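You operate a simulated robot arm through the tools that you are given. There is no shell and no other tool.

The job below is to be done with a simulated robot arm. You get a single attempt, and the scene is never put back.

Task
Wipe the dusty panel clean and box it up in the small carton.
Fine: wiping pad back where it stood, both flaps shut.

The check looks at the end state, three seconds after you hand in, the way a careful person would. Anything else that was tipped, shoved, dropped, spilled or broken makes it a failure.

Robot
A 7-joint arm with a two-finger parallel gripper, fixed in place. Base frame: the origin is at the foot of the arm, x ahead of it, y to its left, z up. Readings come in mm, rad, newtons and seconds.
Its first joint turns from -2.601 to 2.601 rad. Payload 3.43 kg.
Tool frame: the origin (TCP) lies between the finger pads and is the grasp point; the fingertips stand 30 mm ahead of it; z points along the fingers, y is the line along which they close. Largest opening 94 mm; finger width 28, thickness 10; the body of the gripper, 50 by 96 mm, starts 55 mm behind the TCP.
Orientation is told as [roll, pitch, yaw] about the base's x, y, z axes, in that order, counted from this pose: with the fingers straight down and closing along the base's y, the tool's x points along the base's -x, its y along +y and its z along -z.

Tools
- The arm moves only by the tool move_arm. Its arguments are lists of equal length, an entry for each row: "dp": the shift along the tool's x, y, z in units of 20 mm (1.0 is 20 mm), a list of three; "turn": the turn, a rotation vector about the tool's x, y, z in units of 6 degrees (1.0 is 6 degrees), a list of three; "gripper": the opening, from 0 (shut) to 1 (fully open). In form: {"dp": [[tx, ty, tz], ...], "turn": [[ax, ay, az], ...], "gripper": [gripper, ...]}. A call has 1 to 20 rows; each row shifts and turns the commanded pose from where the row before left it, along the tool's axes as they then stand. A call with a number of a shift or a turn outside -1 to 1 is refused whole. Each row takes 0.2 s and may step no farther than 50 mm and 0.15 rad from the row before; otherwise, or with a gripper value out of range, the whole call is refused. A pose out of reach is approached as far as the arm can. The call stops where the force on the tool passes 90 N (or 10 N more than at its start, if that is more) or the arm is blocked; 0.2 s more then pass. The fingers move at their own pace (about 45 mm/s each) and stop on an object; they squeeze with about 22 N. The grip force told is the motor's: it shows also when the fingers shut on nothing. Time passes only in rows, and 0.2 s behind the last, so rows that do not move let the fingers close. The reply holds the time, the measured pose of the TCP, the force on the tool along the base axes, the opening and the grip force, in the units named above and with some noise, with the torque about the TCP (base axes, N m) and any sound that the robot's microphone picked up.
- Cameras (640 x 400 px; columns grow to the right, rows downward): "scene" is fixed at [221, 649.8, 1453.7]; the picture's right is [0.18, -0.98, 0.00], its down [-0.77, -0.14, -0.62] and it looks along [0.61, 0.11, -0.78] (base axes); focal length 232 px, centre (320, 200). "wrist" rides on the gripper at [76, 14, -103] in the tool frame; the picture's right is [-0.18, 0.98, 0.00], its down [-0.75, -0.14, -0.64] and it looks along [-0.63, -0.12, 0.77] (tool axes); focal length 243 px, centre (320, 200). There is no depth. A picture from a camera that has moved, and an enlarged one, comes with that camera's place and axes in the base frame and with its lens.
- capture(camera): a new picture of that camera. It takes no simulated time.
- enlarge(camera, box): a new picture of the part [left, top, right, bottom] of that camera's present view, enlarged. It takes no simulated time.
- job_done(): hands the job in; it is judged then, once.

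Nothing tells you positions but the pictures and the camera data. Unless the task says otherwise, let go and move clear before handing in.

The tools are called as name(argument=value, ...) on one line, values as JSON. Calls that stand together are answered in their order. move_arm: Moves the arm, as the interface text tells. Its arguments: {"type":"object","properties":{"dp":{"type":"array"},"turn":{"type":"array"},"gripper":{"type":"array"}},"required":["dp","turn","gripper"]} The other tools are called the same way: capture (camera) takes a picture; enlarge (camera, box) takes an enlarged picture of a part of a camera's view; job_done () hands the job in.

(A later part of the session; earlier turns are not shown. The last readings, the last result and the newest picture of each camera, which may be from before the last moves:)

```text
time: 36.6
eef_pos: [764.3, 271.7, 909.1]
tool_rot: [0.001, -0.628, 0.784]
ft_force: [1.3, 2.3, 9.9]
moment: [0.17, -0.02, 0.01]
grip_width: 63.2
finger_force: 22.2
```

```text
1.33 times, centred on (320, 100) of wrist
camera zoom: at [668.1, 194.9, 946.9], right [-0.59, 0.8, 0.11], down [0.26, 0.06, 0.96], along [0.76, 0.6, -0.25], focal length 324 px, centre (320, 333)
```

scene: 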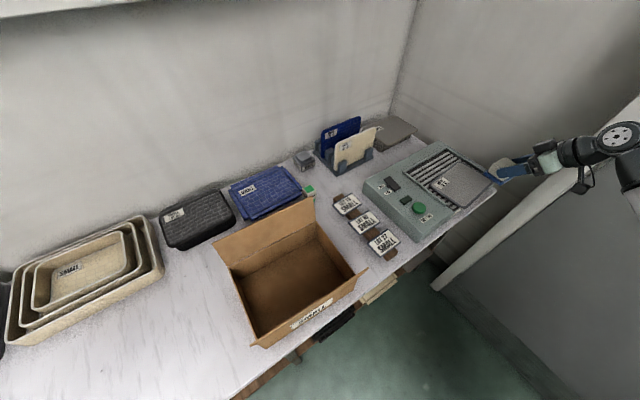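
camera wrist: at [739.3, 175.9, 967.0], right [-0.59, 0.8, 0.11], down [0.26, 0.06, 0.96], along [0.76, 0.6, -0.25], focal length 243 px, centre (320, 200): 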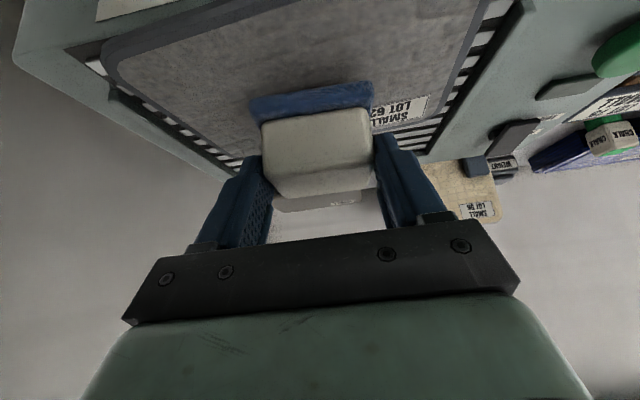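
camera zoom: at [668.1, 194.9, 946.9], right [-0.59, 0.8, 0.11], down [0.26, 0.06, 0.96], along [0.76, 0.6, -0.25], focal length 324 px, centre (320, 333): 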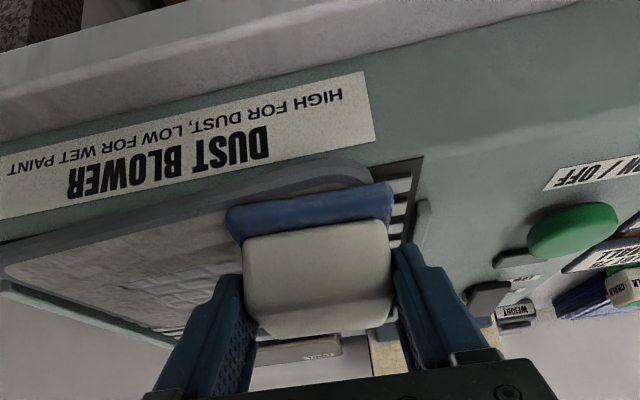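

The pad is at the near-right corner and the panel is still in place. I'll sweep the near row left and back.

move_arm(dp=[[-0.0303, -0.65, 0.022], [-0.0303, -0.65, 0.022], [-0.0303, -0.65, 0.022], [-0.0303, -0.65, 0.022], [-0.0303, -0.65, 0.022], [-0.0303, -0.65, 0.022], [-0.0303, -0.65, 0.022], [-0.0303, -0.65, 0.022], [-0.0303, -0.65, 0.022], [-0.0303, -0.65, 0.022], [0, 0, 0]], turn=[[0, 0, 0], [0, 0, 0], [0, 0, 0], [0, 0, 0], [0, 0, 0], [0, 0, 0], [0, 0, 0], [0, 0, 0], [0, 0, 0], [0, 0, 0], [0, 0, 0]], gripper=[0.4, 0.4, 0.4, 0.4, 0.4, 0.4, 0.4, 0.4, 0.4, 0.4, 0.4])

enlarge(camera="scene", box=[400, 130, 520, 220])

enlarge(camera="wrist", box=[80, 0, 560, 200])

```text
time: 39.0
eef_pos: [861.5, 184.3, 910.2]
tool_rot: [-0.001, -0.63, 0.785]
ft_force: [0.0, -1.0, -1.8]
moment: [0.0, -0.03, -0.01]
grip_width: 63.5
finger_force: 22.0
```

```text
4.44 times, centred on (460, 175) of scene
camera zoom: at [221.0, 649.8, 1453.7], right [0.18, -0.98, 0.0], down [-0.77, -0.14, -0.62], along [0.61, 0.11, -0.78], focal length 1031 px, centre (-302, 311)
```

zoom: 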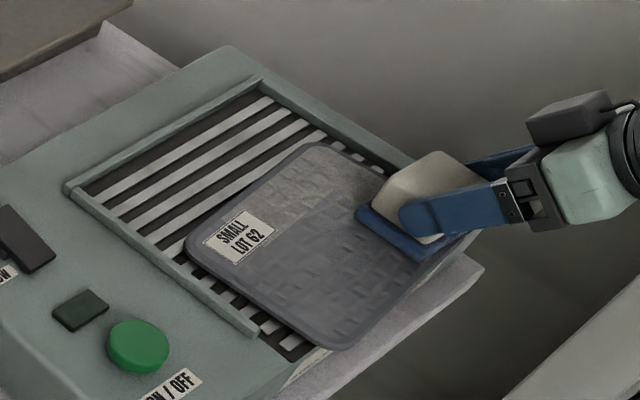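

```text
1.33 times, centred on (320, 100) of wrist
camera zoom: at [765.6, 108.4, 947.3], right [-0.59, 0.8, 0.11], down [0.26, 0.06, 0.96], along [0.76, 0.6, -0.25], focal length 324 px, centre (320, 333)
```

zoom: 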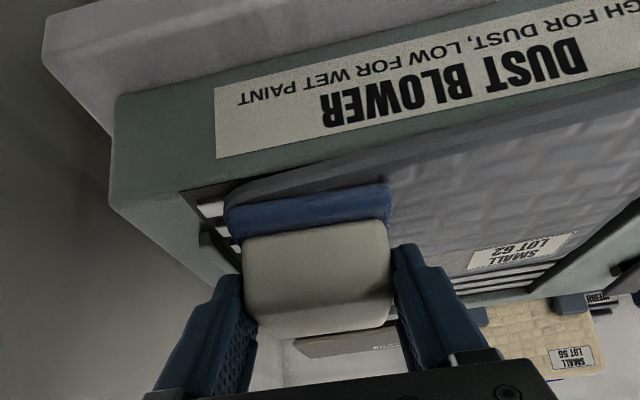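

The near row is clean except perhaps under the pad at the left end. I'll lower 0.7 mm, rub the left end, then slide to the far row.

move_arm(dp=[[0.0206, 0, 0.0283], [0, 0, 0]], turn=[[0, 0, 0], [0, 0, 0]], gripper=[0.4, 0.4])

move_arm(dp=[[0.0303, 0.65, -0.022], [0.0303, 0.65, -0.022], [-0.0303, -0.65, 0.022], [-0.0303, -0.65, 0.022], [-0.3438, 0, 0.2499], [-0.3438, 0, 0.2499], [-0.3438, 0, 0.2499], [-0.3438, 0, 0.2499], [0, 0, 0]], turn=[[0, 0, 0], [0, 0, 0], [0, 0, 0], [0, 0, 0], [0, 0, 0], [0, 0, 0], [0, 0, 0], [0, 0, 0], [0, 0, 0]], gripper=[0.4, 0.4, 0.4, 0.4, 0.4, 0.4, 0.4, 0.4, 0.4])

enlarge(camera="scene", box=[400, 130, 520, 220])

```text
time: 39.6
eef_pos: [861.7, 184.2, 909.7]
tool_rot: [0.0, -0.629, 0.786]
ft_force: [-0.6, 0.8, 5.9]
moment: [-0.02, 0.21, 0.01]
grip_width: 63.5
finger_force: 21.7
```

```text
time: 41.6
eef_pos: [885.2, 208.7, 908.7]
tool_rot: [-0.001, -0.63, 0.785]
ft_force: [-3.0, -3.7, 15.9]
moment: [-0.07, 0.18, -0.04]
grip_width: 63.2
finger_force: 21.8
```

```text
4.44 times, centred on (460, 175) of scene
camera zoom: at [221.0, 649.8, 1453.7], right [0.18, -0.98, 0.0], down [-0.77, -0.14, -0.62], along [0.61, 0.11, -0.78], focal length 1031 px, centre (-302, 311)
```

zoom: 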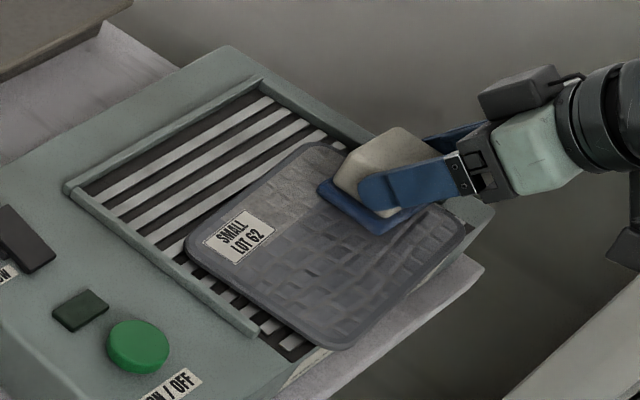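

The near band is all clean. Force is 16 N, so I'll ease up 0.5 mm, slide to the far row and sweep right.

move_arm(dp=[[-0.0147, 0, -0.0202], [-0.3438, 0, 0.2499], [-0.3438, 0, 0.2499], [-0.3438, 0, 0.2499], [-0.3438, 0, 0.2499], [0, 0, 0]], turn=[[0, 0, 0], [0, 0, 0], [0, 0, 0], [0, 0, 0], [0, 0, 0], [0, 0, 0]], gripper=[0.4, 0.4, 0.4, 0.4, 0.4, 0.4])

enlarge(camera="wrist", box=[80, 0, 560, 200])

enlarge(camera="scene", box=[400, 130, 520, 220])

```text
time: 43.0
eef_pos: [911.2, 233.2, 908.1]
tool_rot: [0.0, -0.628, 0.787]
ft_force: [0.7, -0.8, 2.2]
moment: [-0.04, 0.0, -0.02]
grip_width: 63.3
finger_force: 21.9
```

```text
1.33 times, centred on (320, 100) of wrist
camera zoom: at [814.8, 156.7, 946.5], right [-0.59, 0.8, 0.11], down [0.26, 0.06, 0.96], along [0.76, 0.6, -0.25], focal length 324 px, centre (320, 333)
```

zoom: 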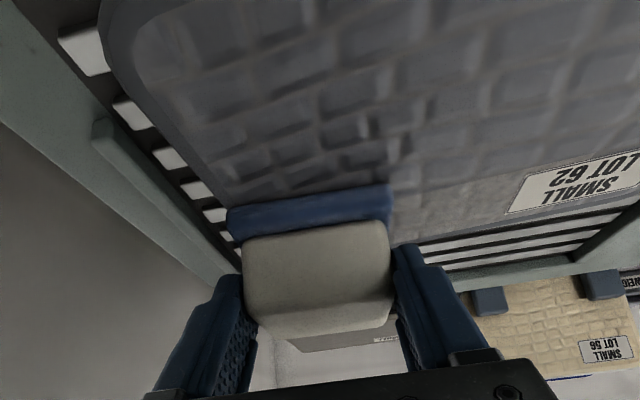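

```text
4.44 times, centred on (460, 175) of scene
camera zoom: at [221.0, 649.8, 1453.7], right [0.18, -0.98, 0.0], down [-0.77, -0.14, -0.62], along [0.61, 0.11, -0.78], focal length 1031 px, centre (-302, 311)
```

zoom: 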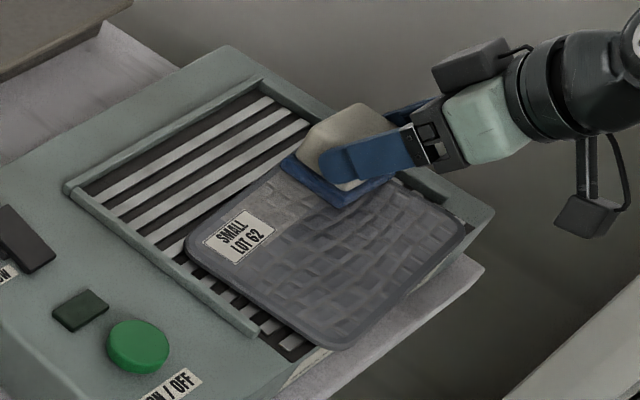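

I'm at the far-left corner. I'll press 0.4 mm more and sweep the far row right.

move_arm(dp=[[0.0118, 0, 0.0162], [0.0303, 0.65, -0.022], [0.0303, 0.65, -0.022], [0.0303, 0.65, -0.022], [0.0303, 0.65, -0.022], [0.0303, 0.65, -0.022], [0.0303, 0.65, -0.022], [0.0303, 0.65, -0.022], [0.0303, 0.65, -0.022], [0.0303, 0.65, -0.022], [0.0303, 0.65, -0.022], [0, 0, 0]], turn=[[0, 0, 0], [0, 0, 0], [0, 0, 0], [0, 0, 0], [0, 0, 0], [0, 0, 0], [0, 0, 0], [0, 0, 0], [0, 0, 0], [0, 0, 0], [0, 0, 0], [0, 0, 0]], gripper=[0.4, 0.4, 0.4, 0.4, 0.4, 0.4, 0.4, 0.4, 0.4, 0.4, 0.4, 0.4])

enlarge(camera="wrist", box=[80, 0, 560, 200])

enlarge(camera="scene", box=[400, 130, 520, 220])

```text
time: 45.6
eef_pos: [812.9, 318.8, 908.8]
tool_rot: [0.0, -0.631, 0.787]
ft_force: [3.6, -3.4, 13.2]
moment: [0.03, 0.02, -0.04]
grip_width: 63.2
finger_force: 22.4
```

```text
1.33 times, centred on (320, 100) of wrist
camera zoom: at [716.9, 243.3, 946.2], right [-0.59, 0.8, 0.11], down [0.26, 0.06, 0.96], along [0.76, 0.6, -0.25], focal length 324 px, centre (320, 333)
```

zoom: 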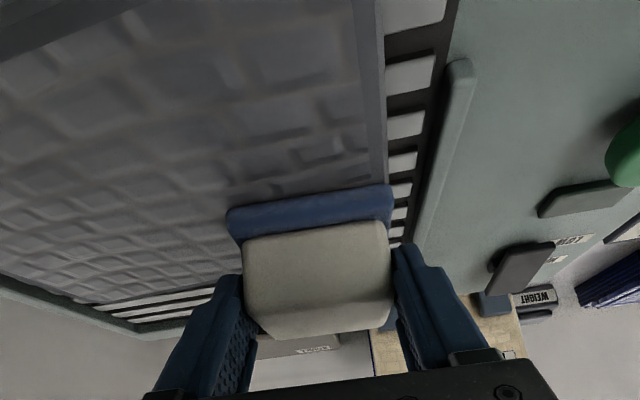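

```text
4.44 times, centred on (460, 175) of scene
camera zoom: at [221.0, 649.8, 1453.7], right [0.18, -0.98, 0.0], down [-0.77, -0.14, -0.62], along [0.61, 0.11, -0.78], focal length 1031 px, centre (-302, 311)
```

zoom: 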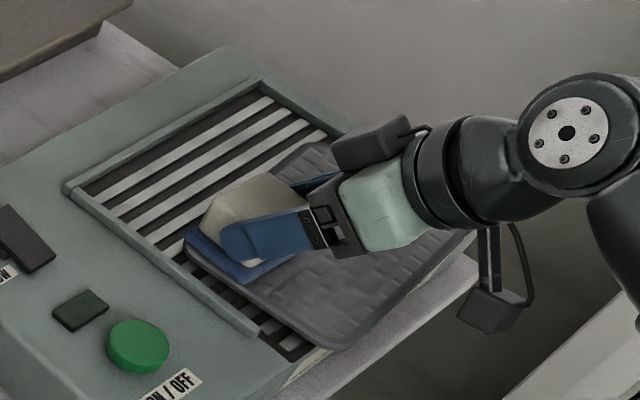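

I'll sweep the far row back left, lift off and inspect the panel.

move_arm(dp=[[-0.0303, -0.65, 0.022], [-0.0303, -0.65, 0.022], [-0.0303, -0.65, 0.022], [-0.0303, -0.65, 0.022], [-0.0303, -0.65, 0.022], [-0.0303, -0.65, 0.022], [-0.0303, -0.65, 0.022], [-0.0303, -0.65, 0.022], [-0.0303, -0.65, 0.022], [-0.0303, -0.65, 0.022], [-0.588, 0, -0.809], [-0.588, 0, -0.809], [-0.588, 0, -0.809], [-0.588, 0, -0.809], [0.6, -0.6, -0.4], [0.6, -0.6, -0.4], [0.6, -0.6, -0.4], [0.6, -0.6, -0.4], [0.6, -0.6, -0.4], [0, 0, 0]], turn=[[0, 0, 0], [0, 0, 0], [0, 0, 0], [0, 0, 0], [0, 0, 0], [0, 0, 0], [0, 0, 0], [0, 0, 0], [0, 0, 0], [0, 0, 0], [0, 0, 0], [0, 0, 0], [0, 0, 0], [0, 0, 0], [0, 0, 0], [0, 0, 0], [0, 0, 0], [0, 0, 0], [0, 0, 0], [0, 0, 0]], gripper=[0.4, 0.4, 0.4, 0.4, 0.4, 0.4, 0.4, 0.4, 0.4, 0.4, 0.4, 0.4, 0.4, 0.4, 0.4, 0.4, 0.4, 0.4, 0.4, 0.4])

enlarge(camera="wrist", box=[80, 0, 560, 200])

enlarge(camera="scene", box=[410, 130, 510, 215])

```text
time: 50.0
eef_pos: [900.2, 194.5, 988.2]
tool_rot: [-0.002, -0.623, 0.849]
ft_force: [0.4, 0.0, -0.8]
moment: [0.0, 0.0, 0.0]
grip_width: 63.0
finger_force: 22.2
stopped in row 20: the arm was blocked; the commanded pose is now the measured one
```

```text
1.33 times, centred on (320, 100) of wrist
camera zoom: at [809.8, 112.8, 1025.7], right [-0.64, 0.76, 0.1], down [0.26, 0.09, 0.96], along [0.72, 0.64, -0.25], focal length 324 px, centre (320, 333)
```

zoom: 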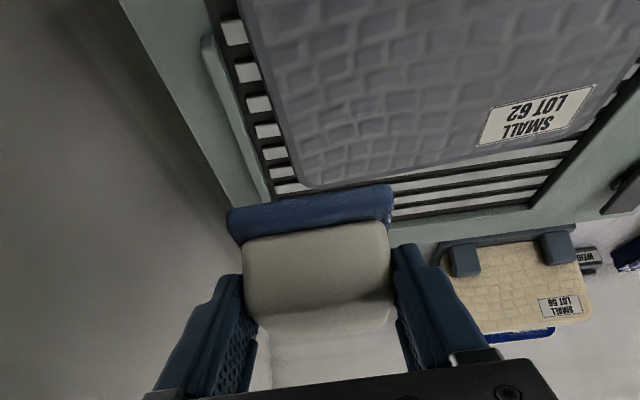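

```text
4.71 times, centred on (460, 172) of scene
camera zoom: at [221.0, 649.8, 1453.7], right [0.18, -0.98, 0.0], down [-0.77, -0.14, -0.62], along [0.61, 0.11, -0.78], focal length 1092 px, centre (-339, 329)
```

zoom: 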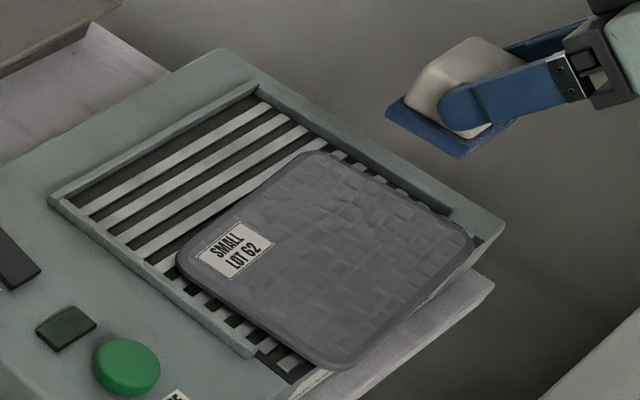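

The panel looks evenly clean. The arm hit a joint limit there, which rotated the yaw slightly. I'll zoom in to check for residue before leaving.

enlarge(camera="scene", box=[440, 158, 515, 212])

enlarge(camera="scene", box=[480, 130, 640, 240])

enlarge(camera="wrist", box=[220, 0, 480, 120])

```text
7.41 times, centred on (478, 185) of scene
camera zoom: at [221.0, 649.8, 1453.7], right [0.18, -0.98, 0.0], down [-0.77, -0.14, -0.62], along [0.61, 0.11, -0.78], focal length 1718 px, centre (-847, 311)
```

zoom: 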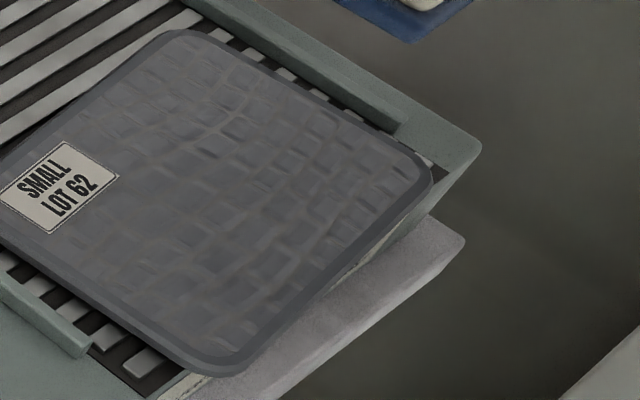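

```text
3.64 times, centred on (560, 185) of scene
camera zoom: at [221.0, 649.8, 1453.7], right [0.18, -0.98, 0.0], down [-0.77, -0.14, -0.62], along [0.61, 0.11, -0.78], focal length 843 px, centre (-553, 254)
```

zoom: 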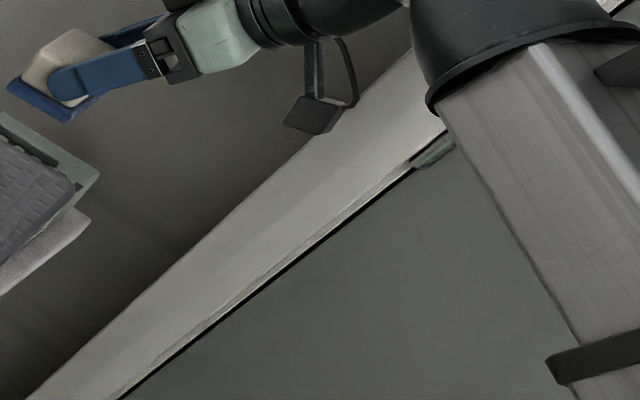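

```text
2.46 times, centred on (350, 60) of wrist
camera zoom: at [809.8, 112.8, 1025.7], right [-0.64, 0.76, 0.1], down [0.26, 0.09, 0.96], along [0.72, 0.64, -0.25], focal length 597 px, centre (246, 545)
```

zoom: 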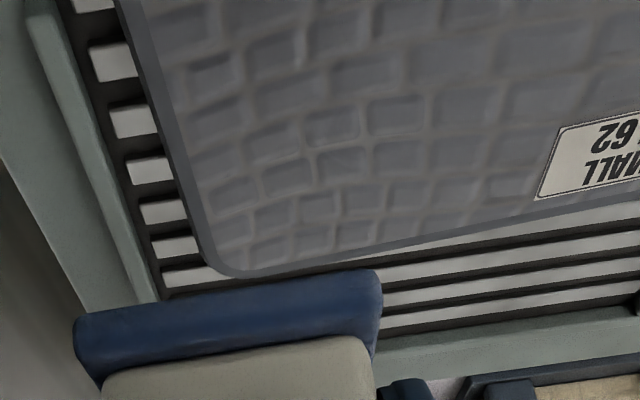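

The panel is clean edge to edge. Now I'll carry the pad back: straighten the yaw and move toward its spot at the original height.

move_arm(dp=[[0, 0.9, 0], [0, 0.9, 0], [0, 0.9, 0], [0, 0.9, 0], [0, 0, 0]], turn=[[0.09, -0.0125, 0.1235], [0.09, -0.0125, 0.1235], [0.09, -0.0125, 0.1235], [0.09, -0.0125, 0.1235], [0, 0, 0]], gripper=[0.4, 0.4, 0.4, 0.4, 0.4])

```text
time: 51.2
eef_pos: [848.2, 232.6, 988.6]
tool_rot: [-0.005, -0.634, 0.775]
ft_force: [-0.1, 0.8, -0.1]
moment: [-0.03, 0.0, 0.03]
grip_width: 62.9
finger_force: 21.8
```

There's a small orientation residue. I'll correct it to match the grasp orientation, then continue.

move_arm(dp=[[0, 0.9, 0], [0, 0.9, 0], [0, 0.9, 0], [0, 0, 0], [0, 0, 0]], turn=[[-0.105, 0.057, -0.077], [0, 0, 0], [0, 0, 0], [0, 0, 0], [0, 0, 0]], gripper=[0.4, 0.4, 0.4, 0.4, 0.4])

move_arm(dp=[[0, 0, 0]], turn=[[0, 0, 0]], gripper=[0.4])

```text
time: 52.4
eef_pos: [810.9, 270.1, 990.1]
tool_rot: [0.002, -0.627, 0.785]
ft_force: [0.2, -0.1, -1.2]
moment: [-0.03, 0.04, 0.03]
grip_width: 63.1
finger_force: 21.3
```

```text
time: 52.8
eef_pos: [810.5, 270.8, 988.5]
tool_rot: [0.002, -0.627, 0.785]
ft_force: [0.3, 0.8, -0.3]
moment: [-0.02, 0.01, 0.0]
grip_width: 63.4
finger_force: 22.0
```

Orientation is restored. I'll travel sideways, then outward to just above the pad's original spot.

move_arm(dp=[[0, 0.988, 0], [0, 0.988, 0], [0, 0.988, 0], [0, 0.988, 0], [0, 0.988, 0], [0, 0.988, 0], [0, 0.988, 0], [0, 0.988, 0], [0, 0.988, 0], [0, 0.988, 0], [0, 0.988, 0], [0, 0.988, 0], [0, 0.988, 0], [0, 0.988, 0], [0, 0.988, 0], [0, 0.988, 0], [0, 0.988, 0], [0, 0, 0]], turn=[[0, 0, 0], [0, 0, 0], [0, 0, 0], [0, 0, 0], [0, 0, 0], [0, 0, 0], [0, 0, 0], [0, 0, 0], [0, 0, 0], [0, 0, 0], [0, 0, 0], [0, 0, 0], [0, 0, 0], [0, 0, 0], [0, 0, 0], [0, 0, 0], [0, 0, 0], [0, 0, 0]], gripper=[0.4, 0.4, 0.4, 0.4, 0.4, 0.4, 0.4, 0.4, 0.4, 0.4, 0.4, 0.4, 0.4, 0.4, 0.4, 0.4, 0.4, 0.4])

move_arm(dp=[[-0.825, 0, 0.971], [-0.825, 0, 0.971], [-0.825, 0, 0.971], [-0.825, 0, 0.971], [-0.825, 0, 0.971], [-0.825, 0, 0.971], [-0.825, 0, 0.971], [-0.825, 0, 0.971], [-0.825, 0, 0.971], [-0.825, 0, 0.971], [-0.825, 0, 0.971], [-0.825, 0, 0.971], [-0.825, 0, 0.971], [-0.825, 0, 0.971], [0, 0, 0], [0, 0, 0]], turn=[[0, 0, 0], [0, 0, 0], [0, 0, 0], [0, 0, 0], [0, 0, 0], [0, 0, 0], [0, 0, 0], [0, 0, 0], [0, 0, 0], [0, 0, 0], [0, 0, 0], [0, 0, 0], [0, 0, 0], [0, 0, 0], [0, 0, 0], [0, 0, 0]], gripper=[0.4, 0.4, 0.4, 0.4, 0.4, 0.4, 0.4, 0.4, 0.4, 0.4, 0.4, 0.4, 0.4, 0.4, 0.4, 0.4])

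capture(camera="wrist")

enlarge(camera="scene", box=[290, 120, 380, 200])

```text
time: 56.6
eef_pos: [572.5, 509.6, 989.0]
tool_rot: [0.003, -0.628, 0.785]
ft_force: [-0.6, -0.2, -0.8]
moment: [-0.03, -0.01, -0.01]
grip_width: 61.5
finger_force: 22.3
```

```text
time: 60.0
eef_pos: [817.1, 754.4, 906.0]
tool_rot: [0.002, -0.628, 0.785]
ft_force: [-0.3, 0.5, -1.1]
moment: [-0.03, 0.03, -0.04]
grip_width: 61.8
finger_force: 21.8
```

```text
taken
camera wrist: at [720.7, 678.2, 943.0], right [-0.59, 0.8, 0.11], down [0.27, 0.06, 0.96], along [0.76, 0.6, -0.25], focal length 243 px, centre (320, 200)
```

wrist: 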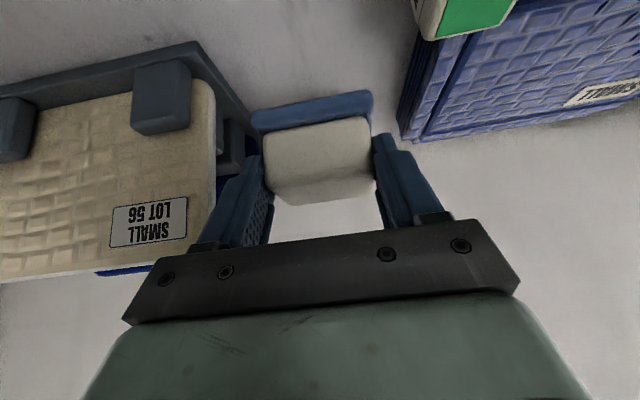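

```text
5.00 times, centred on (335, 160) of scene
camera zoom: at [221.0, 649.8, 1453.7], right [0.18, -0.98, 0.0], down [-0.77, -0.14, -0.62], along [0.61, 0.11, -0.78], focal length 1160 px, centre (245, 400)
```

zoom: 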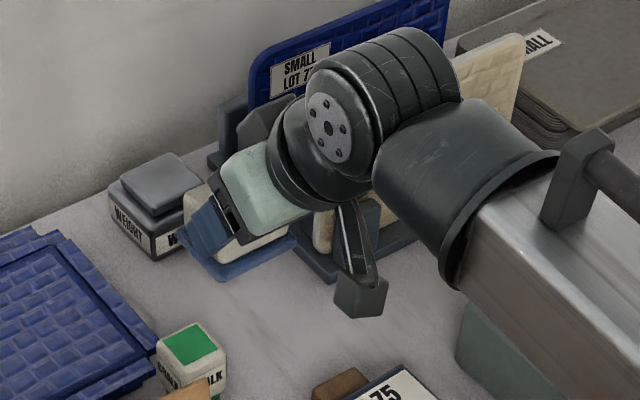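

I'm above the spot, but the pad seems to have shifted a few mm in the grip (width 61.7 against 63.5). I'll check its attitude before setting it down.

enlarge(camera="wrist", box=[220, 60, 420, 240])

enlarge(camera="scene", box=[305, 145, 360, 190])

```text
2.22 times, centred on (320, 150) of wrist
camera zoom: at [720.7, 678.2, 943.0], right [-0.59, 0.8, 0.11], down [0.27, 0.06, 0.96], along [0.76, 0.6, -0.25], focal length 539 px, centre (320, 311)
```

zoom: 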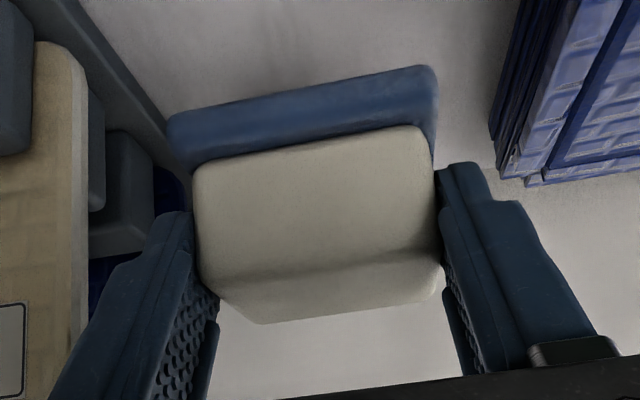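

```text
8.89 times, centred on (332, 168) of scene
camera zoom: at [221.0, 649.8, 1453.7], right [0.18, -0.98, 0.0], down [-0.77, -0.14, -0.62], along [0.61, 0.11, -0.78], focal length 2062 px, centre (209, 489)
```

zoom: 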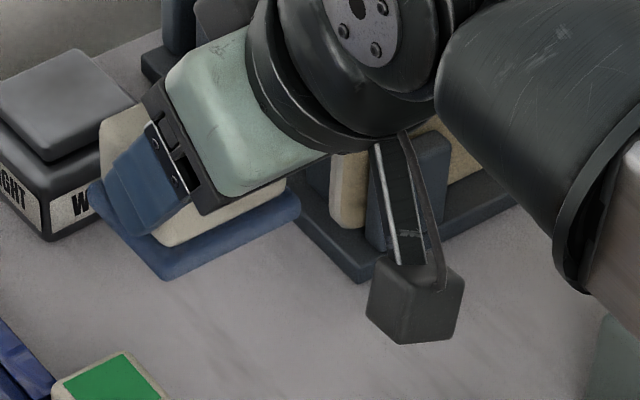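

The pad has rotated about 5° in the grip but is still close to its original offset. I'll lower it carefully, let it touch gently, then release so it settles flat.

move_arm(dp=[[0.441, -0.06, 0.607], [0.441, 0, 0.607], [0.441, 0, 0.607], [0.441, 0, 0.607], [0, 0, 0]], turn=[[0, 0, 0], [0, 0, 0], [0, 0, 0], [0, 0, 0], [0, 0, 0]], gripper=[0.4, 0.4, 0.4, 0.4, 0.4])

move_arm(dp=[[0.0588, 0, 0.0809], [0.0588, 0, 0.0809], [0, 0, 0]], turn=[[0, 0, 0], [0, 0, 0], [0, 0, 0]], gripper=[0.4, 0.4, 0.4])

enlarge(camera="wrist", box=[220, 60, 420, 240])

enlarge(camera="scene", box=[290, 140, 370, 200])

```text
time: 61.2
eef_pos: [816.7, 753.2, 845.2]
tool_rot: [0.004, -0.627, 0.784]
ft_force: [-0.7, 0.1, -0.1]
moment: [-0.02, 0.03, -0.03]
grip_width: 61.5
finger_force: 21.7
```

```text
time: 62.0
eef_pos: [816.1, 753.3, 842.8]
tool_rot: [0.001, -0.627, 0.785]
ft_force: [-0.1, -0.2, -0.9]
moment: [0.01, 0.03, 0.02]
grip_width: 61.5
finger_force: 22.3
```

```text
2.22 times, centred on (320, 150) of wrist
camera zoom: at [721.4, 677.2, 879.9], right [-0.59, 0.8, 0.11], down [0.27, 0.06, 0.96], along [0.76, 0.6, -0.25], focal length 539 px, centre (320, 311)
```

zoom: 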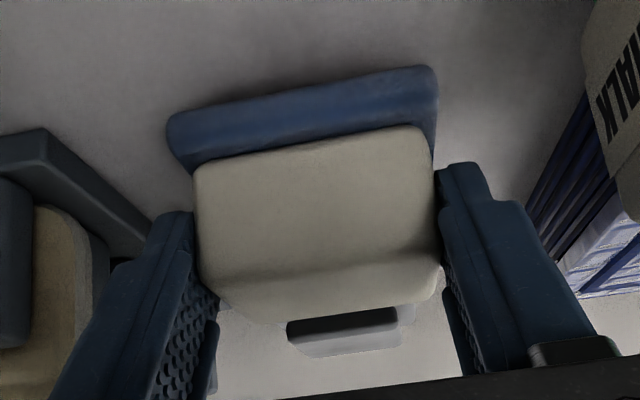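

```text
6.67 times, centred on (330, 170) of scene
camera zoom: at [221.0, 649.8, 1453.7], right [0.18, -0.98, 0.0], down [-0.77, -0.14, -0.62], along [0.61, 0.11, -0.78], focal length 1546 px, centre (253, 400)
```

zoom: 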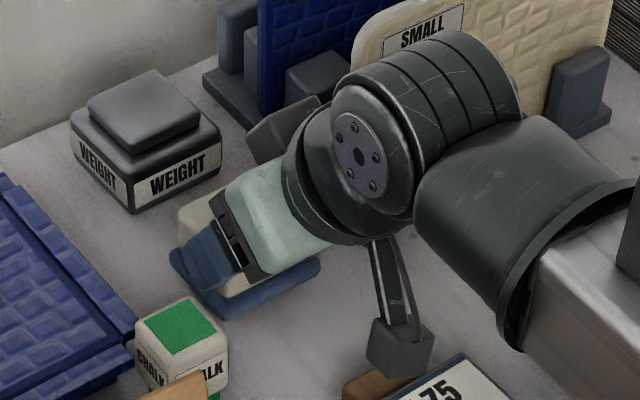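

No contact yet at z≈842. I'll keep stepping down.

move_arm(dp=[[0.0588, 0, 0.0809], [0.0588, 0, 0.0809], [0, 0, 0]], turn=[[0, 0, 0], [0, 0, 0], [0, 0, 0]], gripper=[0.4, 0.4, 0.4])

move_arm(dp=[[0.0588, 0, 0.0809], [0, 0, 0]], turn=[[0, 0, 0], [0, 0, 0]], gripper=[0.4, 0.4])

```text
time: 62.8
eef_pos: [817.7, 753.6, 838.2]
tool_rot: [0.002, -0.627, 0.786]
ft_force: [0.0, -0.3, -1.2]
moment: [-0.04, 0.0, -0.01]
grip_width: 61.5
finger_force: 22.4
```

```text
time: 63.4
eef_pos: [817.8, 753.5, 835.0]
tool_rot: [0.001, -0.626, 0.785]
ft_force: [0.1, 0.7, -0.8]
moment: [-0.01, 0.02, 0.03]
grip_width: 61.7
finger_force: 21.7
```

move_arm(dp=[[0.0588, 0, 0.0809], [0, 0, 0]], turn=[[0, 0, 0], [0, 0, 0]], gripper=[0.4, 0.4])

move_arm(dp=[[0.0588, 0, 0.0809], [0, 0, 0]], turn=[[0, 0, 0], [0, 0, 0]], gripper=[0.4, 0.4])

```text
time: 64.0
eef_pos: [819.2, 752.8, 833.9]
tool_rot: [0.002, -0.626, 0.785]
ft_force: [0.5, 0.2, -1.4]
moment: [-0.04, 0.03, 0.0]
grip_width: 61.5
finger_force: 21.1
```

```text
time: 64.6
eef_pos: [816.3, 754.0, 831.5]
tool_rot: [0.001, -0.627, 0.786]
ft_force: [0.0, -0.9, -1.5]
moment: [0.0, -0.02, -0.02]
grip_width: 61.7
finger_force: 22.1
```

move_arm(dp=[[0.0588, 0, 0.0809], [0, 0, 0]], turn=[[0, 0, 0], [0, 0, 0]], gripper=[0.4, 0.4])

enlarge(camera="wrist", box=[220, 60, 420, 240])

enlarge(camera="scene", box=[300, 155, 350, 195])

```text
time: 65.2
eef_pos: [816.7, 753.7, 831.0]
tool_rot: [0.002, -0.628, 0.785]
ft_force: [-0.6, 0.4, 5.7]
moment: [-0.05, -0.18, 0.0]
grip_width: 61.6
finger_force: 21.3
```

```text
2.22 times, centred on (320, 150) of wrist
camera zoom: at [721.2, 677.4, 868.4], right [-0.59, 0.8, 0.11], down [0.26, 0.06, 0.96], along [0.76, 0.6, -0.25], focal length 539 px, centre (320, 311)
```

zoom: 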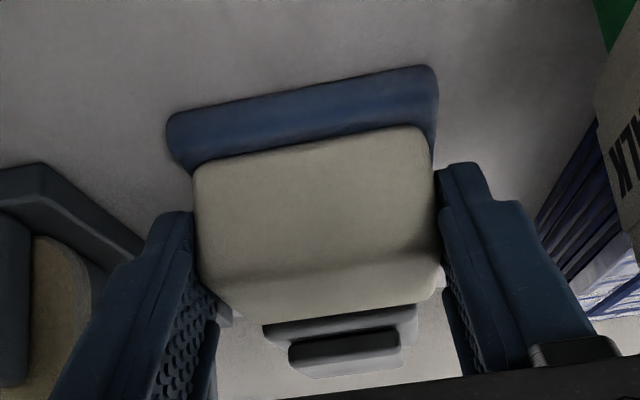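

```text
10.00 times, centred on (325, 175) of scene
camera zoom: at [221.0, 649.8, 1453.7], right [0.18, -0.98, 0.0], down [-0.77, -0.14, -0.62], along [0.61, 0.11, -0.78], focal length 2319 px, centre (270, 450)
```

zoom: 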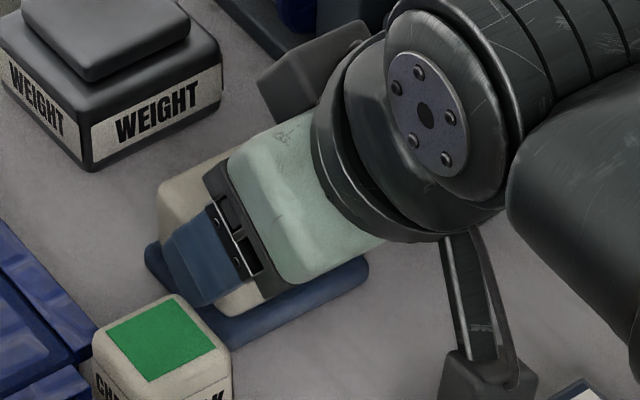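

It touched at 5.7 N. I'll open the fingers to release the pad and look.

move_arm(dp=[[0, 0, 0], [0, 0, 0], [0, 0, 0], [0, 0, 0], [0, 0, 0]], turn=[[0, 0, 0], [0, 0, 0], [0, 0, 0], [0, 0, 0], [0, 0, 0]], gripper=[0.7, 0.75, 0.8, 0.8, 0.8])

enlarge(camera="wrist", box=[220, 60, 420, 240])

enlarge(camera="scene", box=[300, 155, 350, 195])

```text
time: 66.4
eef_pos: [816.5, 755.3, 828.8]
tool_rot: [0.001, -0.628, 0.786]
ft_force: [0.0, 0.4, -0.4]
moment: [-0.01, -0.02, 0.03]
grip_width: 75.6
finger_force: 0.0
```

```text
2.22 times, centred on (320, 150) of wrist
camera zoom: at [721.2, 677.4, 867.9], right [-0.59, 0.8, 0.11], down [0.27, 0.06, 0.96], along [0.76, 0.6, -0.25], focal length 539 px, centre (320, 311)
```

zoom: 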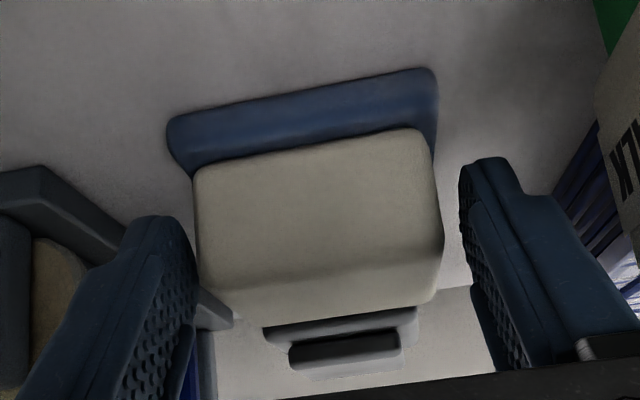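

```text
10.00 times, centred on (325, 175) of scene
camera zoom: at [221.0, 649.8, 1453.7], right [0.18, -0.98, 0.0], down [-0.77, -0.14, -0.62], along [0.61, 0.11, -0.78], focal length 2319 px, centre (270, 450)
```

zoom: 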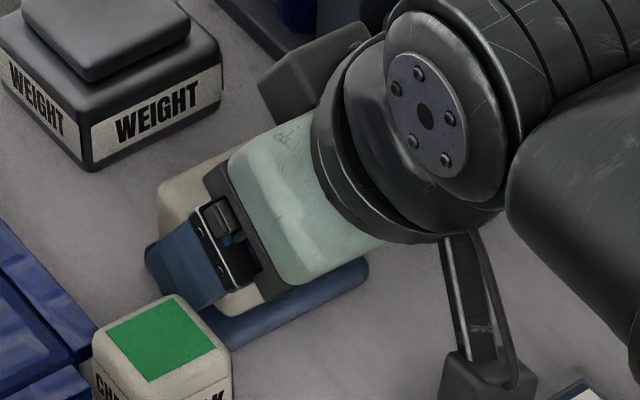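

The pad is flat on the table within about 2 mm and a few degrees of where it stood. I'll lift straight up, retreat, and compare with the first picture.

move_arm(dp=[[-0.294, 0, -0.405], [-0.588, 0, -0.809], [-0.588, 0, -0.809], [-0.588, 0, -0.809], [0.805, 0, -0.949], [0.805, 0, -0.949], [0.805, 0, -0.949], [0.805, 0, -0.949], [0.805, 0, -0.949], [0.805, 0, -0.949], [0.805, 0, -0.949], [0.805, 0, -0.949], [0.805, 0, -0.7], [0.805, 0, -0.6], [0.805, 0, -0.5], [0.805, 0, -0.5], [0.805, 0, -0.5], [0, 0, 0]], turn=[[0, 0, 0], [0, 0, 0], [0, 0, 0], [0, 0, 0], [0, 0, 0], [0, 0, 0], [0, 0, 0], [0, 0, 0], [0, 0, 0], [0, 0, 0], [0, 0, 0], [0, 0, 0], [0, 0, 0], [0, 0, 0], [0, 0, 0], [0, 0, 0], [0, 0, 0], [0, 0, 0]], gripper=[0.8, 0.8, 0.8, 0.8, 0.8, 0.8, 0.8, 0.8, 0.8, 0.8, 0.8, 0.8, 0.8, 0.8, 0.8, 0.8, 0.8, 0.8])

enlarge(camera="scene", box=[290, 145, 340, 205])

capture(camera="scene")

capture(camera="wrist")

```text
time: 70.2
eef_pos: [611.5, 547.1, 945.2]
tool_rot: [0.001, -0.627, 0.786]
ft_force: [0.4, 0.1, -0.7]
moment: [0.02, 0.02, 0.03]
grip_width: 75.3
finger_force: 0.1
```

```text
6.67 times, centred on (315, 175) of scene
camera zoom: at [221.0, 649.8, 1453.7], right [0.18, -0.98, 0.0], down [-0.77, -0.14, -0.62], along [0.61, 0.11, -0.78], focal length 1546 px, centre (353, 367)
```

zoom: 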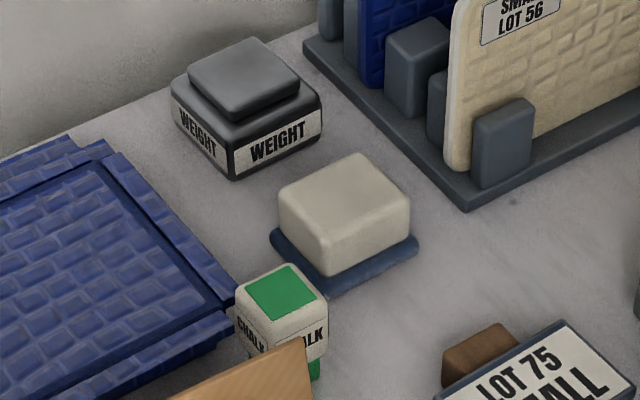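

```text
taken
```

scene: 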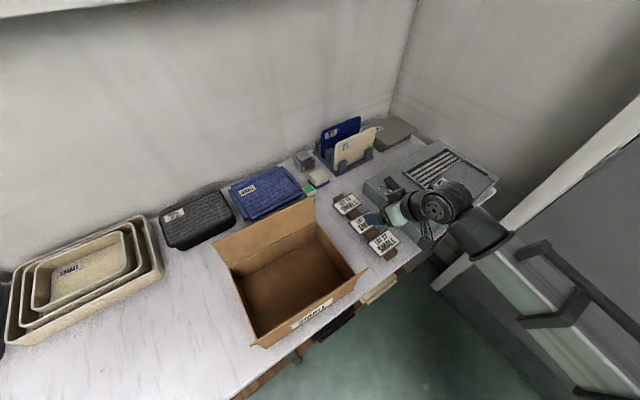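

```text
taken
camera wrist: at [516.0, 471.0, 983.2], right [-0.59, 0.8, 0.11], down [0.27, 0.06, 0.96], along [0.76, 0.6, -0.25], focal length 243 px, centre (320, 200)
```

wrist: 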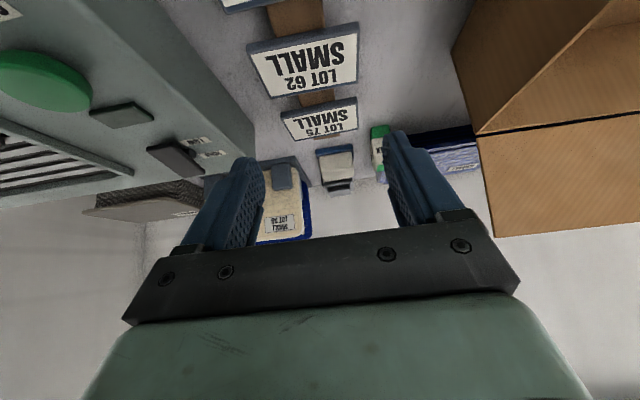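

The pad is within about 6 mm of its original spot and everything else is unchanged. Next I'll go up and over the carton for a top view of its flaps and inside.

move_arm(dp=[[-0.588, 0, -0.809], [-0.588, 0, -0.809], [-0.588, 0, -0.809], [-0.588, 0, -0.809], [-0.588, 0, -0.809], [-0.588, 0, -0.809], [-0.588, 0, -0.809], [-0.588, 0, -0.809], [-0.588, 0, -0.809], [-0.588, 0, -0.809], [0, 0, 0], [0, 0, 0], [0, 0, 0], [0, 0, 0], [0, 0, 0], [0, 0, 0]], turn=[[0, 0, 0], [0, 0, 0], [0, 0, 0], [0, 0, 0], [0, 0, 0], [0, 0, 0], [0, 0, 0], [0, 0, 0], [0, 0, 0], [0, 0, 0], [0, 1, 0], [0, 1, 0], [0, 1, 0], [0, 1, 0], [0, 1, 0], [0, 1, 0]], gripper=[0.8, 0.8, 0.8, 0.8, 0.8, 0.8, 0.8, 0.8, 0.8, 0.8, 0.8, 0.8, 0.8, 0.8, 0.8, 0.8])

move_arm(dp=[[0.19, 0.95, -0.357], [0.19, 0.95, -0.357], [0.19, 0.95, -0.357], [0.19, 0.95, -0.357], [0.19, 0.95, -0.357], [0.19, 0.95, -0.357], [0.19, 0.95, -0.357], [0.19, 0.95, -0.357], [0.19, 0.95, -0.357], [0.19, 0.95, -0.357], [0.19, 0.95, -0.357], [0.19, 0.95, -0.357], [0.19, 0.95, -0.357], [0.19, 0.95, -0.357], [0, 0, 0]], turn=[[0, 0, 0], [0, 0, 0], [0, 0, 0], [0, 0, 0], [0, 0, 0], [0, 0, 0], [0, 0, 0], [0, 0, 0], [0, 0, 0], [0, 0, 0], [0, 0, 0], [0, 0, 0], [0, 0, 0], [0, 0, 0], [0, 0, 0]], gripper=[0.8, 0.8, 0.8, 0.8, 0.8, 0.8, 0.8, 0.8, 0.8, 0.8, 0.8, 0.8, 0.8, 0.8, 0.8])

capture(camera="wrist")

capture(camera="scene")

```text
time: 73.6
eef_pos: [611.8, 546.6, 1146.9]
tool_rot: [0.002, 0.004, 0.788]
ft_force: [-0.5, 0.1, 0.5]
moment: [0.05, 0.01, -0.01]
grip_width: 75.4
finger_force: 0.1
```

```text
time: 76.8
eef_pos: [401.0, 721.2, 1186.0]
tool_rot: [0.005, -0.009, 0.788]
ft_force: [-0.1, 0.2, -0.9]
moment: [0.01, 0.01, -0.03]
grip_width: 75.1
finger_force: 0.0
out of reach, approached as far as the arm can: row 5, 6, 7, 8, 9, 10, 11, 12, 13, 14
```

```text
taken
camera wrist: at [337.1, 676.6, 1288.2], right [-0.57, 0.82, 0.01], down [0.63, 0.43, 0.65], along [0.53, 0.37, -0.76], focal length 243 px, centre (320, 200)
```

wrist: 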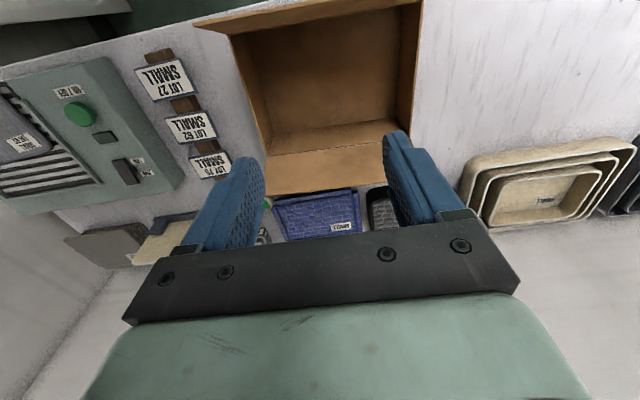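

```text
taken
```

scene: 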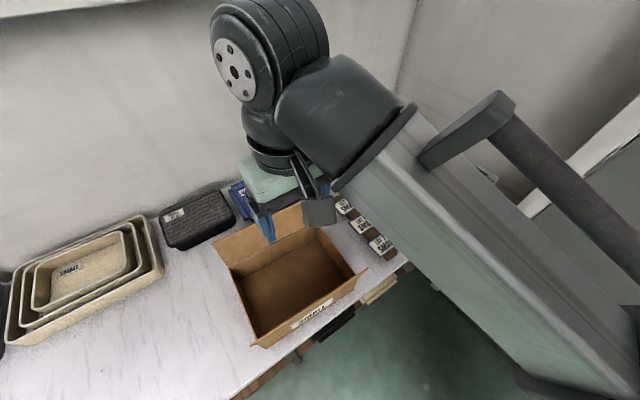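

The arm tops out near z≈1186, but the carton view is good. I'll zoom in on it from both cameras.

enlarge(camera="wrist", box=[190, 0, 440, 210])

enlarge(camera="scene", box=[200, 190, 400, 350])

```text
1.90 times, centred on (315, 105) of wrist
camera zoom: at [337.1, 676.6, 1288.2], right [-0.57, 0.82, 0.01], down [0.63, 0.43, 0.65], along [0.53, 0.37, -0.76], focal length 462 px, centre (330, 381)
```

zoom: 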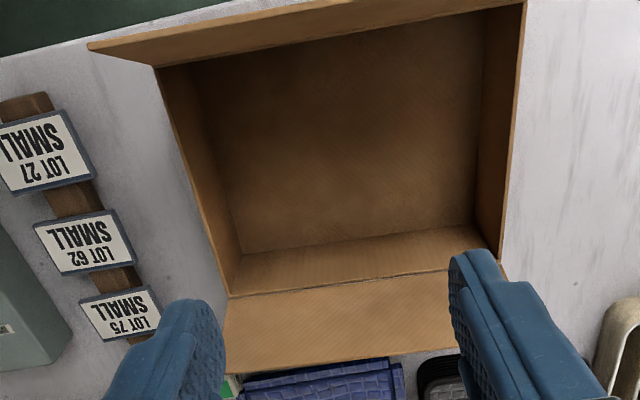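

```text
2.50 times, centred on (300, 270) of scene
camera zoom: at [221.0, 649.8, 1453.7], right [0.18, -0.98, 0.0], down [-0.77, -0.14, -0.62], along [0.61, 0.11, -0.78], focal length 580 px, centre (370, 25)
```

zoom: 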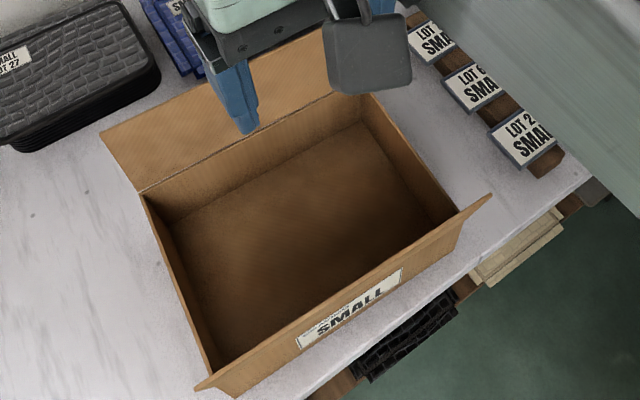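

I've worked out the carton: rim at z≈885, about 260×190 mm, spanning t≈108–370 and r≈738–940. Both flaps stand nearly upright, about 100 mm long. Now I'll go back toward the panel to see how far its near edge overhangs the machine.

move_arm(dp=[[0, -1, 0.3], [0, -1, 0.3], [0, -1, 0.3], [0, -1, 0.3], [0, -1, 0.3], [0, -1, 0.3], [0, -1, 0.3], [0, -1, 0.3], [0, -1, 0.3], [0, -1, 0.3], [0, -1, 0.3], [0, -1, 0.3], [0, -1, 0.3], [0, -1, 0.3], [0, -1, 0.3], [0, -1, 0.3], [0, -1, 0.3], [0, -1, 0.3], [0, -1, 0.3], [0, -1, 0.3]], turn=[[0, 0, 0], [0, 0, 0], [0, 0, 0], [0, 0, 0], [0, 0, 0], [0, 0, 0], [0, 0, 0], [0, 0, 0], [0, 0, 0], [0, 0, 0], [0, 0, 0], [0, 0, 0], [0, 0, 0], [0, 0, 0], [0, 0, 0], [0, 0, 0], [0, 0, 0], [0, 0, 0], [0, 0, 0], [0, 0, 0]], gripper=[0.8, 0.8, 0.8, 0.8, 0.8, 0.8, 0.8, 0.8, 0.8, 0.8, 0.8, 0.8, 0.8, 0.8, 0.8, 0.8, 0.8, 0.8, 0.8, 0.8])

```text
time: 81.0
eef_pos: [684.6, 439.0, 1065.8]
tool_rot: [0.002, 0.002, 0.786]
ft_force: [0.4, -0.7, 0.0]
moment: [0.05, 0.01, -0.06]
grip_width: 75.1
finger_force: 0.0
```

move_arm(dp=[[0.642, -0.996, 0.417], [0.642, -0.996, 0.417], [0.642, -0.996, 0.417], [0.642, -0.996, 0.417], [0.642, -0.996, 0.417], [0.642, -0.996, 0.417], [0.642, -0.996, 0.417], [0.642, -0.996, 0.417], [0.642, -0.996, 0.417], [0.642, -0.996, 0.417], [0.642, -0.996, 0.417], [0.642, -0.996, 0.417], [0, 0, 0], [0, 0, 0], [0, 0, 0], [0, 0, 0], [0, 0, 0], [0, 0, 0], [0, 0, 0]], turn=[[0, 0, 0], [0, 0, 0], [0, 0, 0], [0, 0, 0], [0, 0, 0], [0, 0, 0], [0, 0, 0], [0, 0, 0], [0, 0, 0], [0, 0, 0], [0, 0, 0], [0, 0, 0], [0, -1, 0], [0, -1, 0], [0, -1, 0], [0, -1, 0], [0, -1, 0], [0, -1, 0], [0, 0, 0]], gripper=[0.8, 0.8, 0.8, 0.8, 0.8, 0.8, 0.8, 0.8, 0.8, 0.8, 0.8, 0.8, 0.8, 0.8, 0.8, 0.8, 0.8, 0.8, 0.8])

capture(camera="wrist")

capture(camera="scene")

```text
time: 85.0
eef_pos: [746.0, 161.9, 966.5]
tool_rot: [0.002, -0.628, 0.785]
ft_force: [0.4, 0.0, -0.2]
moment: [-0.02, 0.01, -0.02]
grip_width: 75.3
finger_force: 0.1
```

```text
taken
camera wrist: at [649.9, 85.4, 1004.0], right [-0.59, 0.8, 0.11], down [0.26, 0.06, 0.96], along [0.76, 0.6, -0.25], focal length 243 px, centre (320, 200)
```

wrist: 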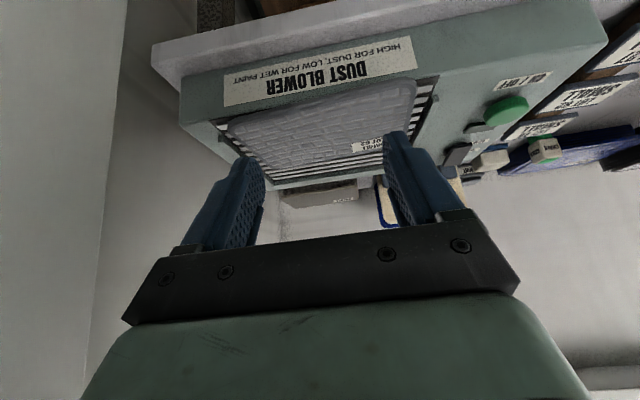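

```text
taken
```

scene: 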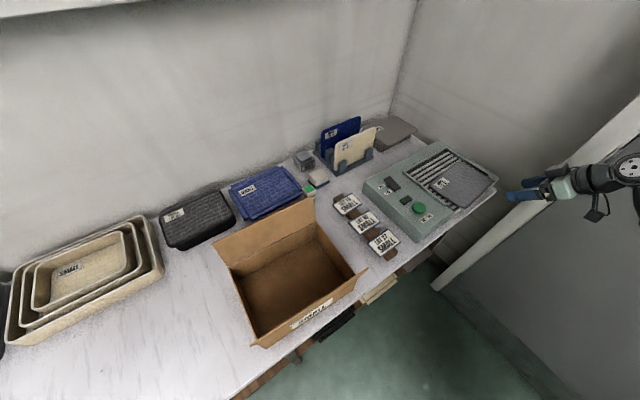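

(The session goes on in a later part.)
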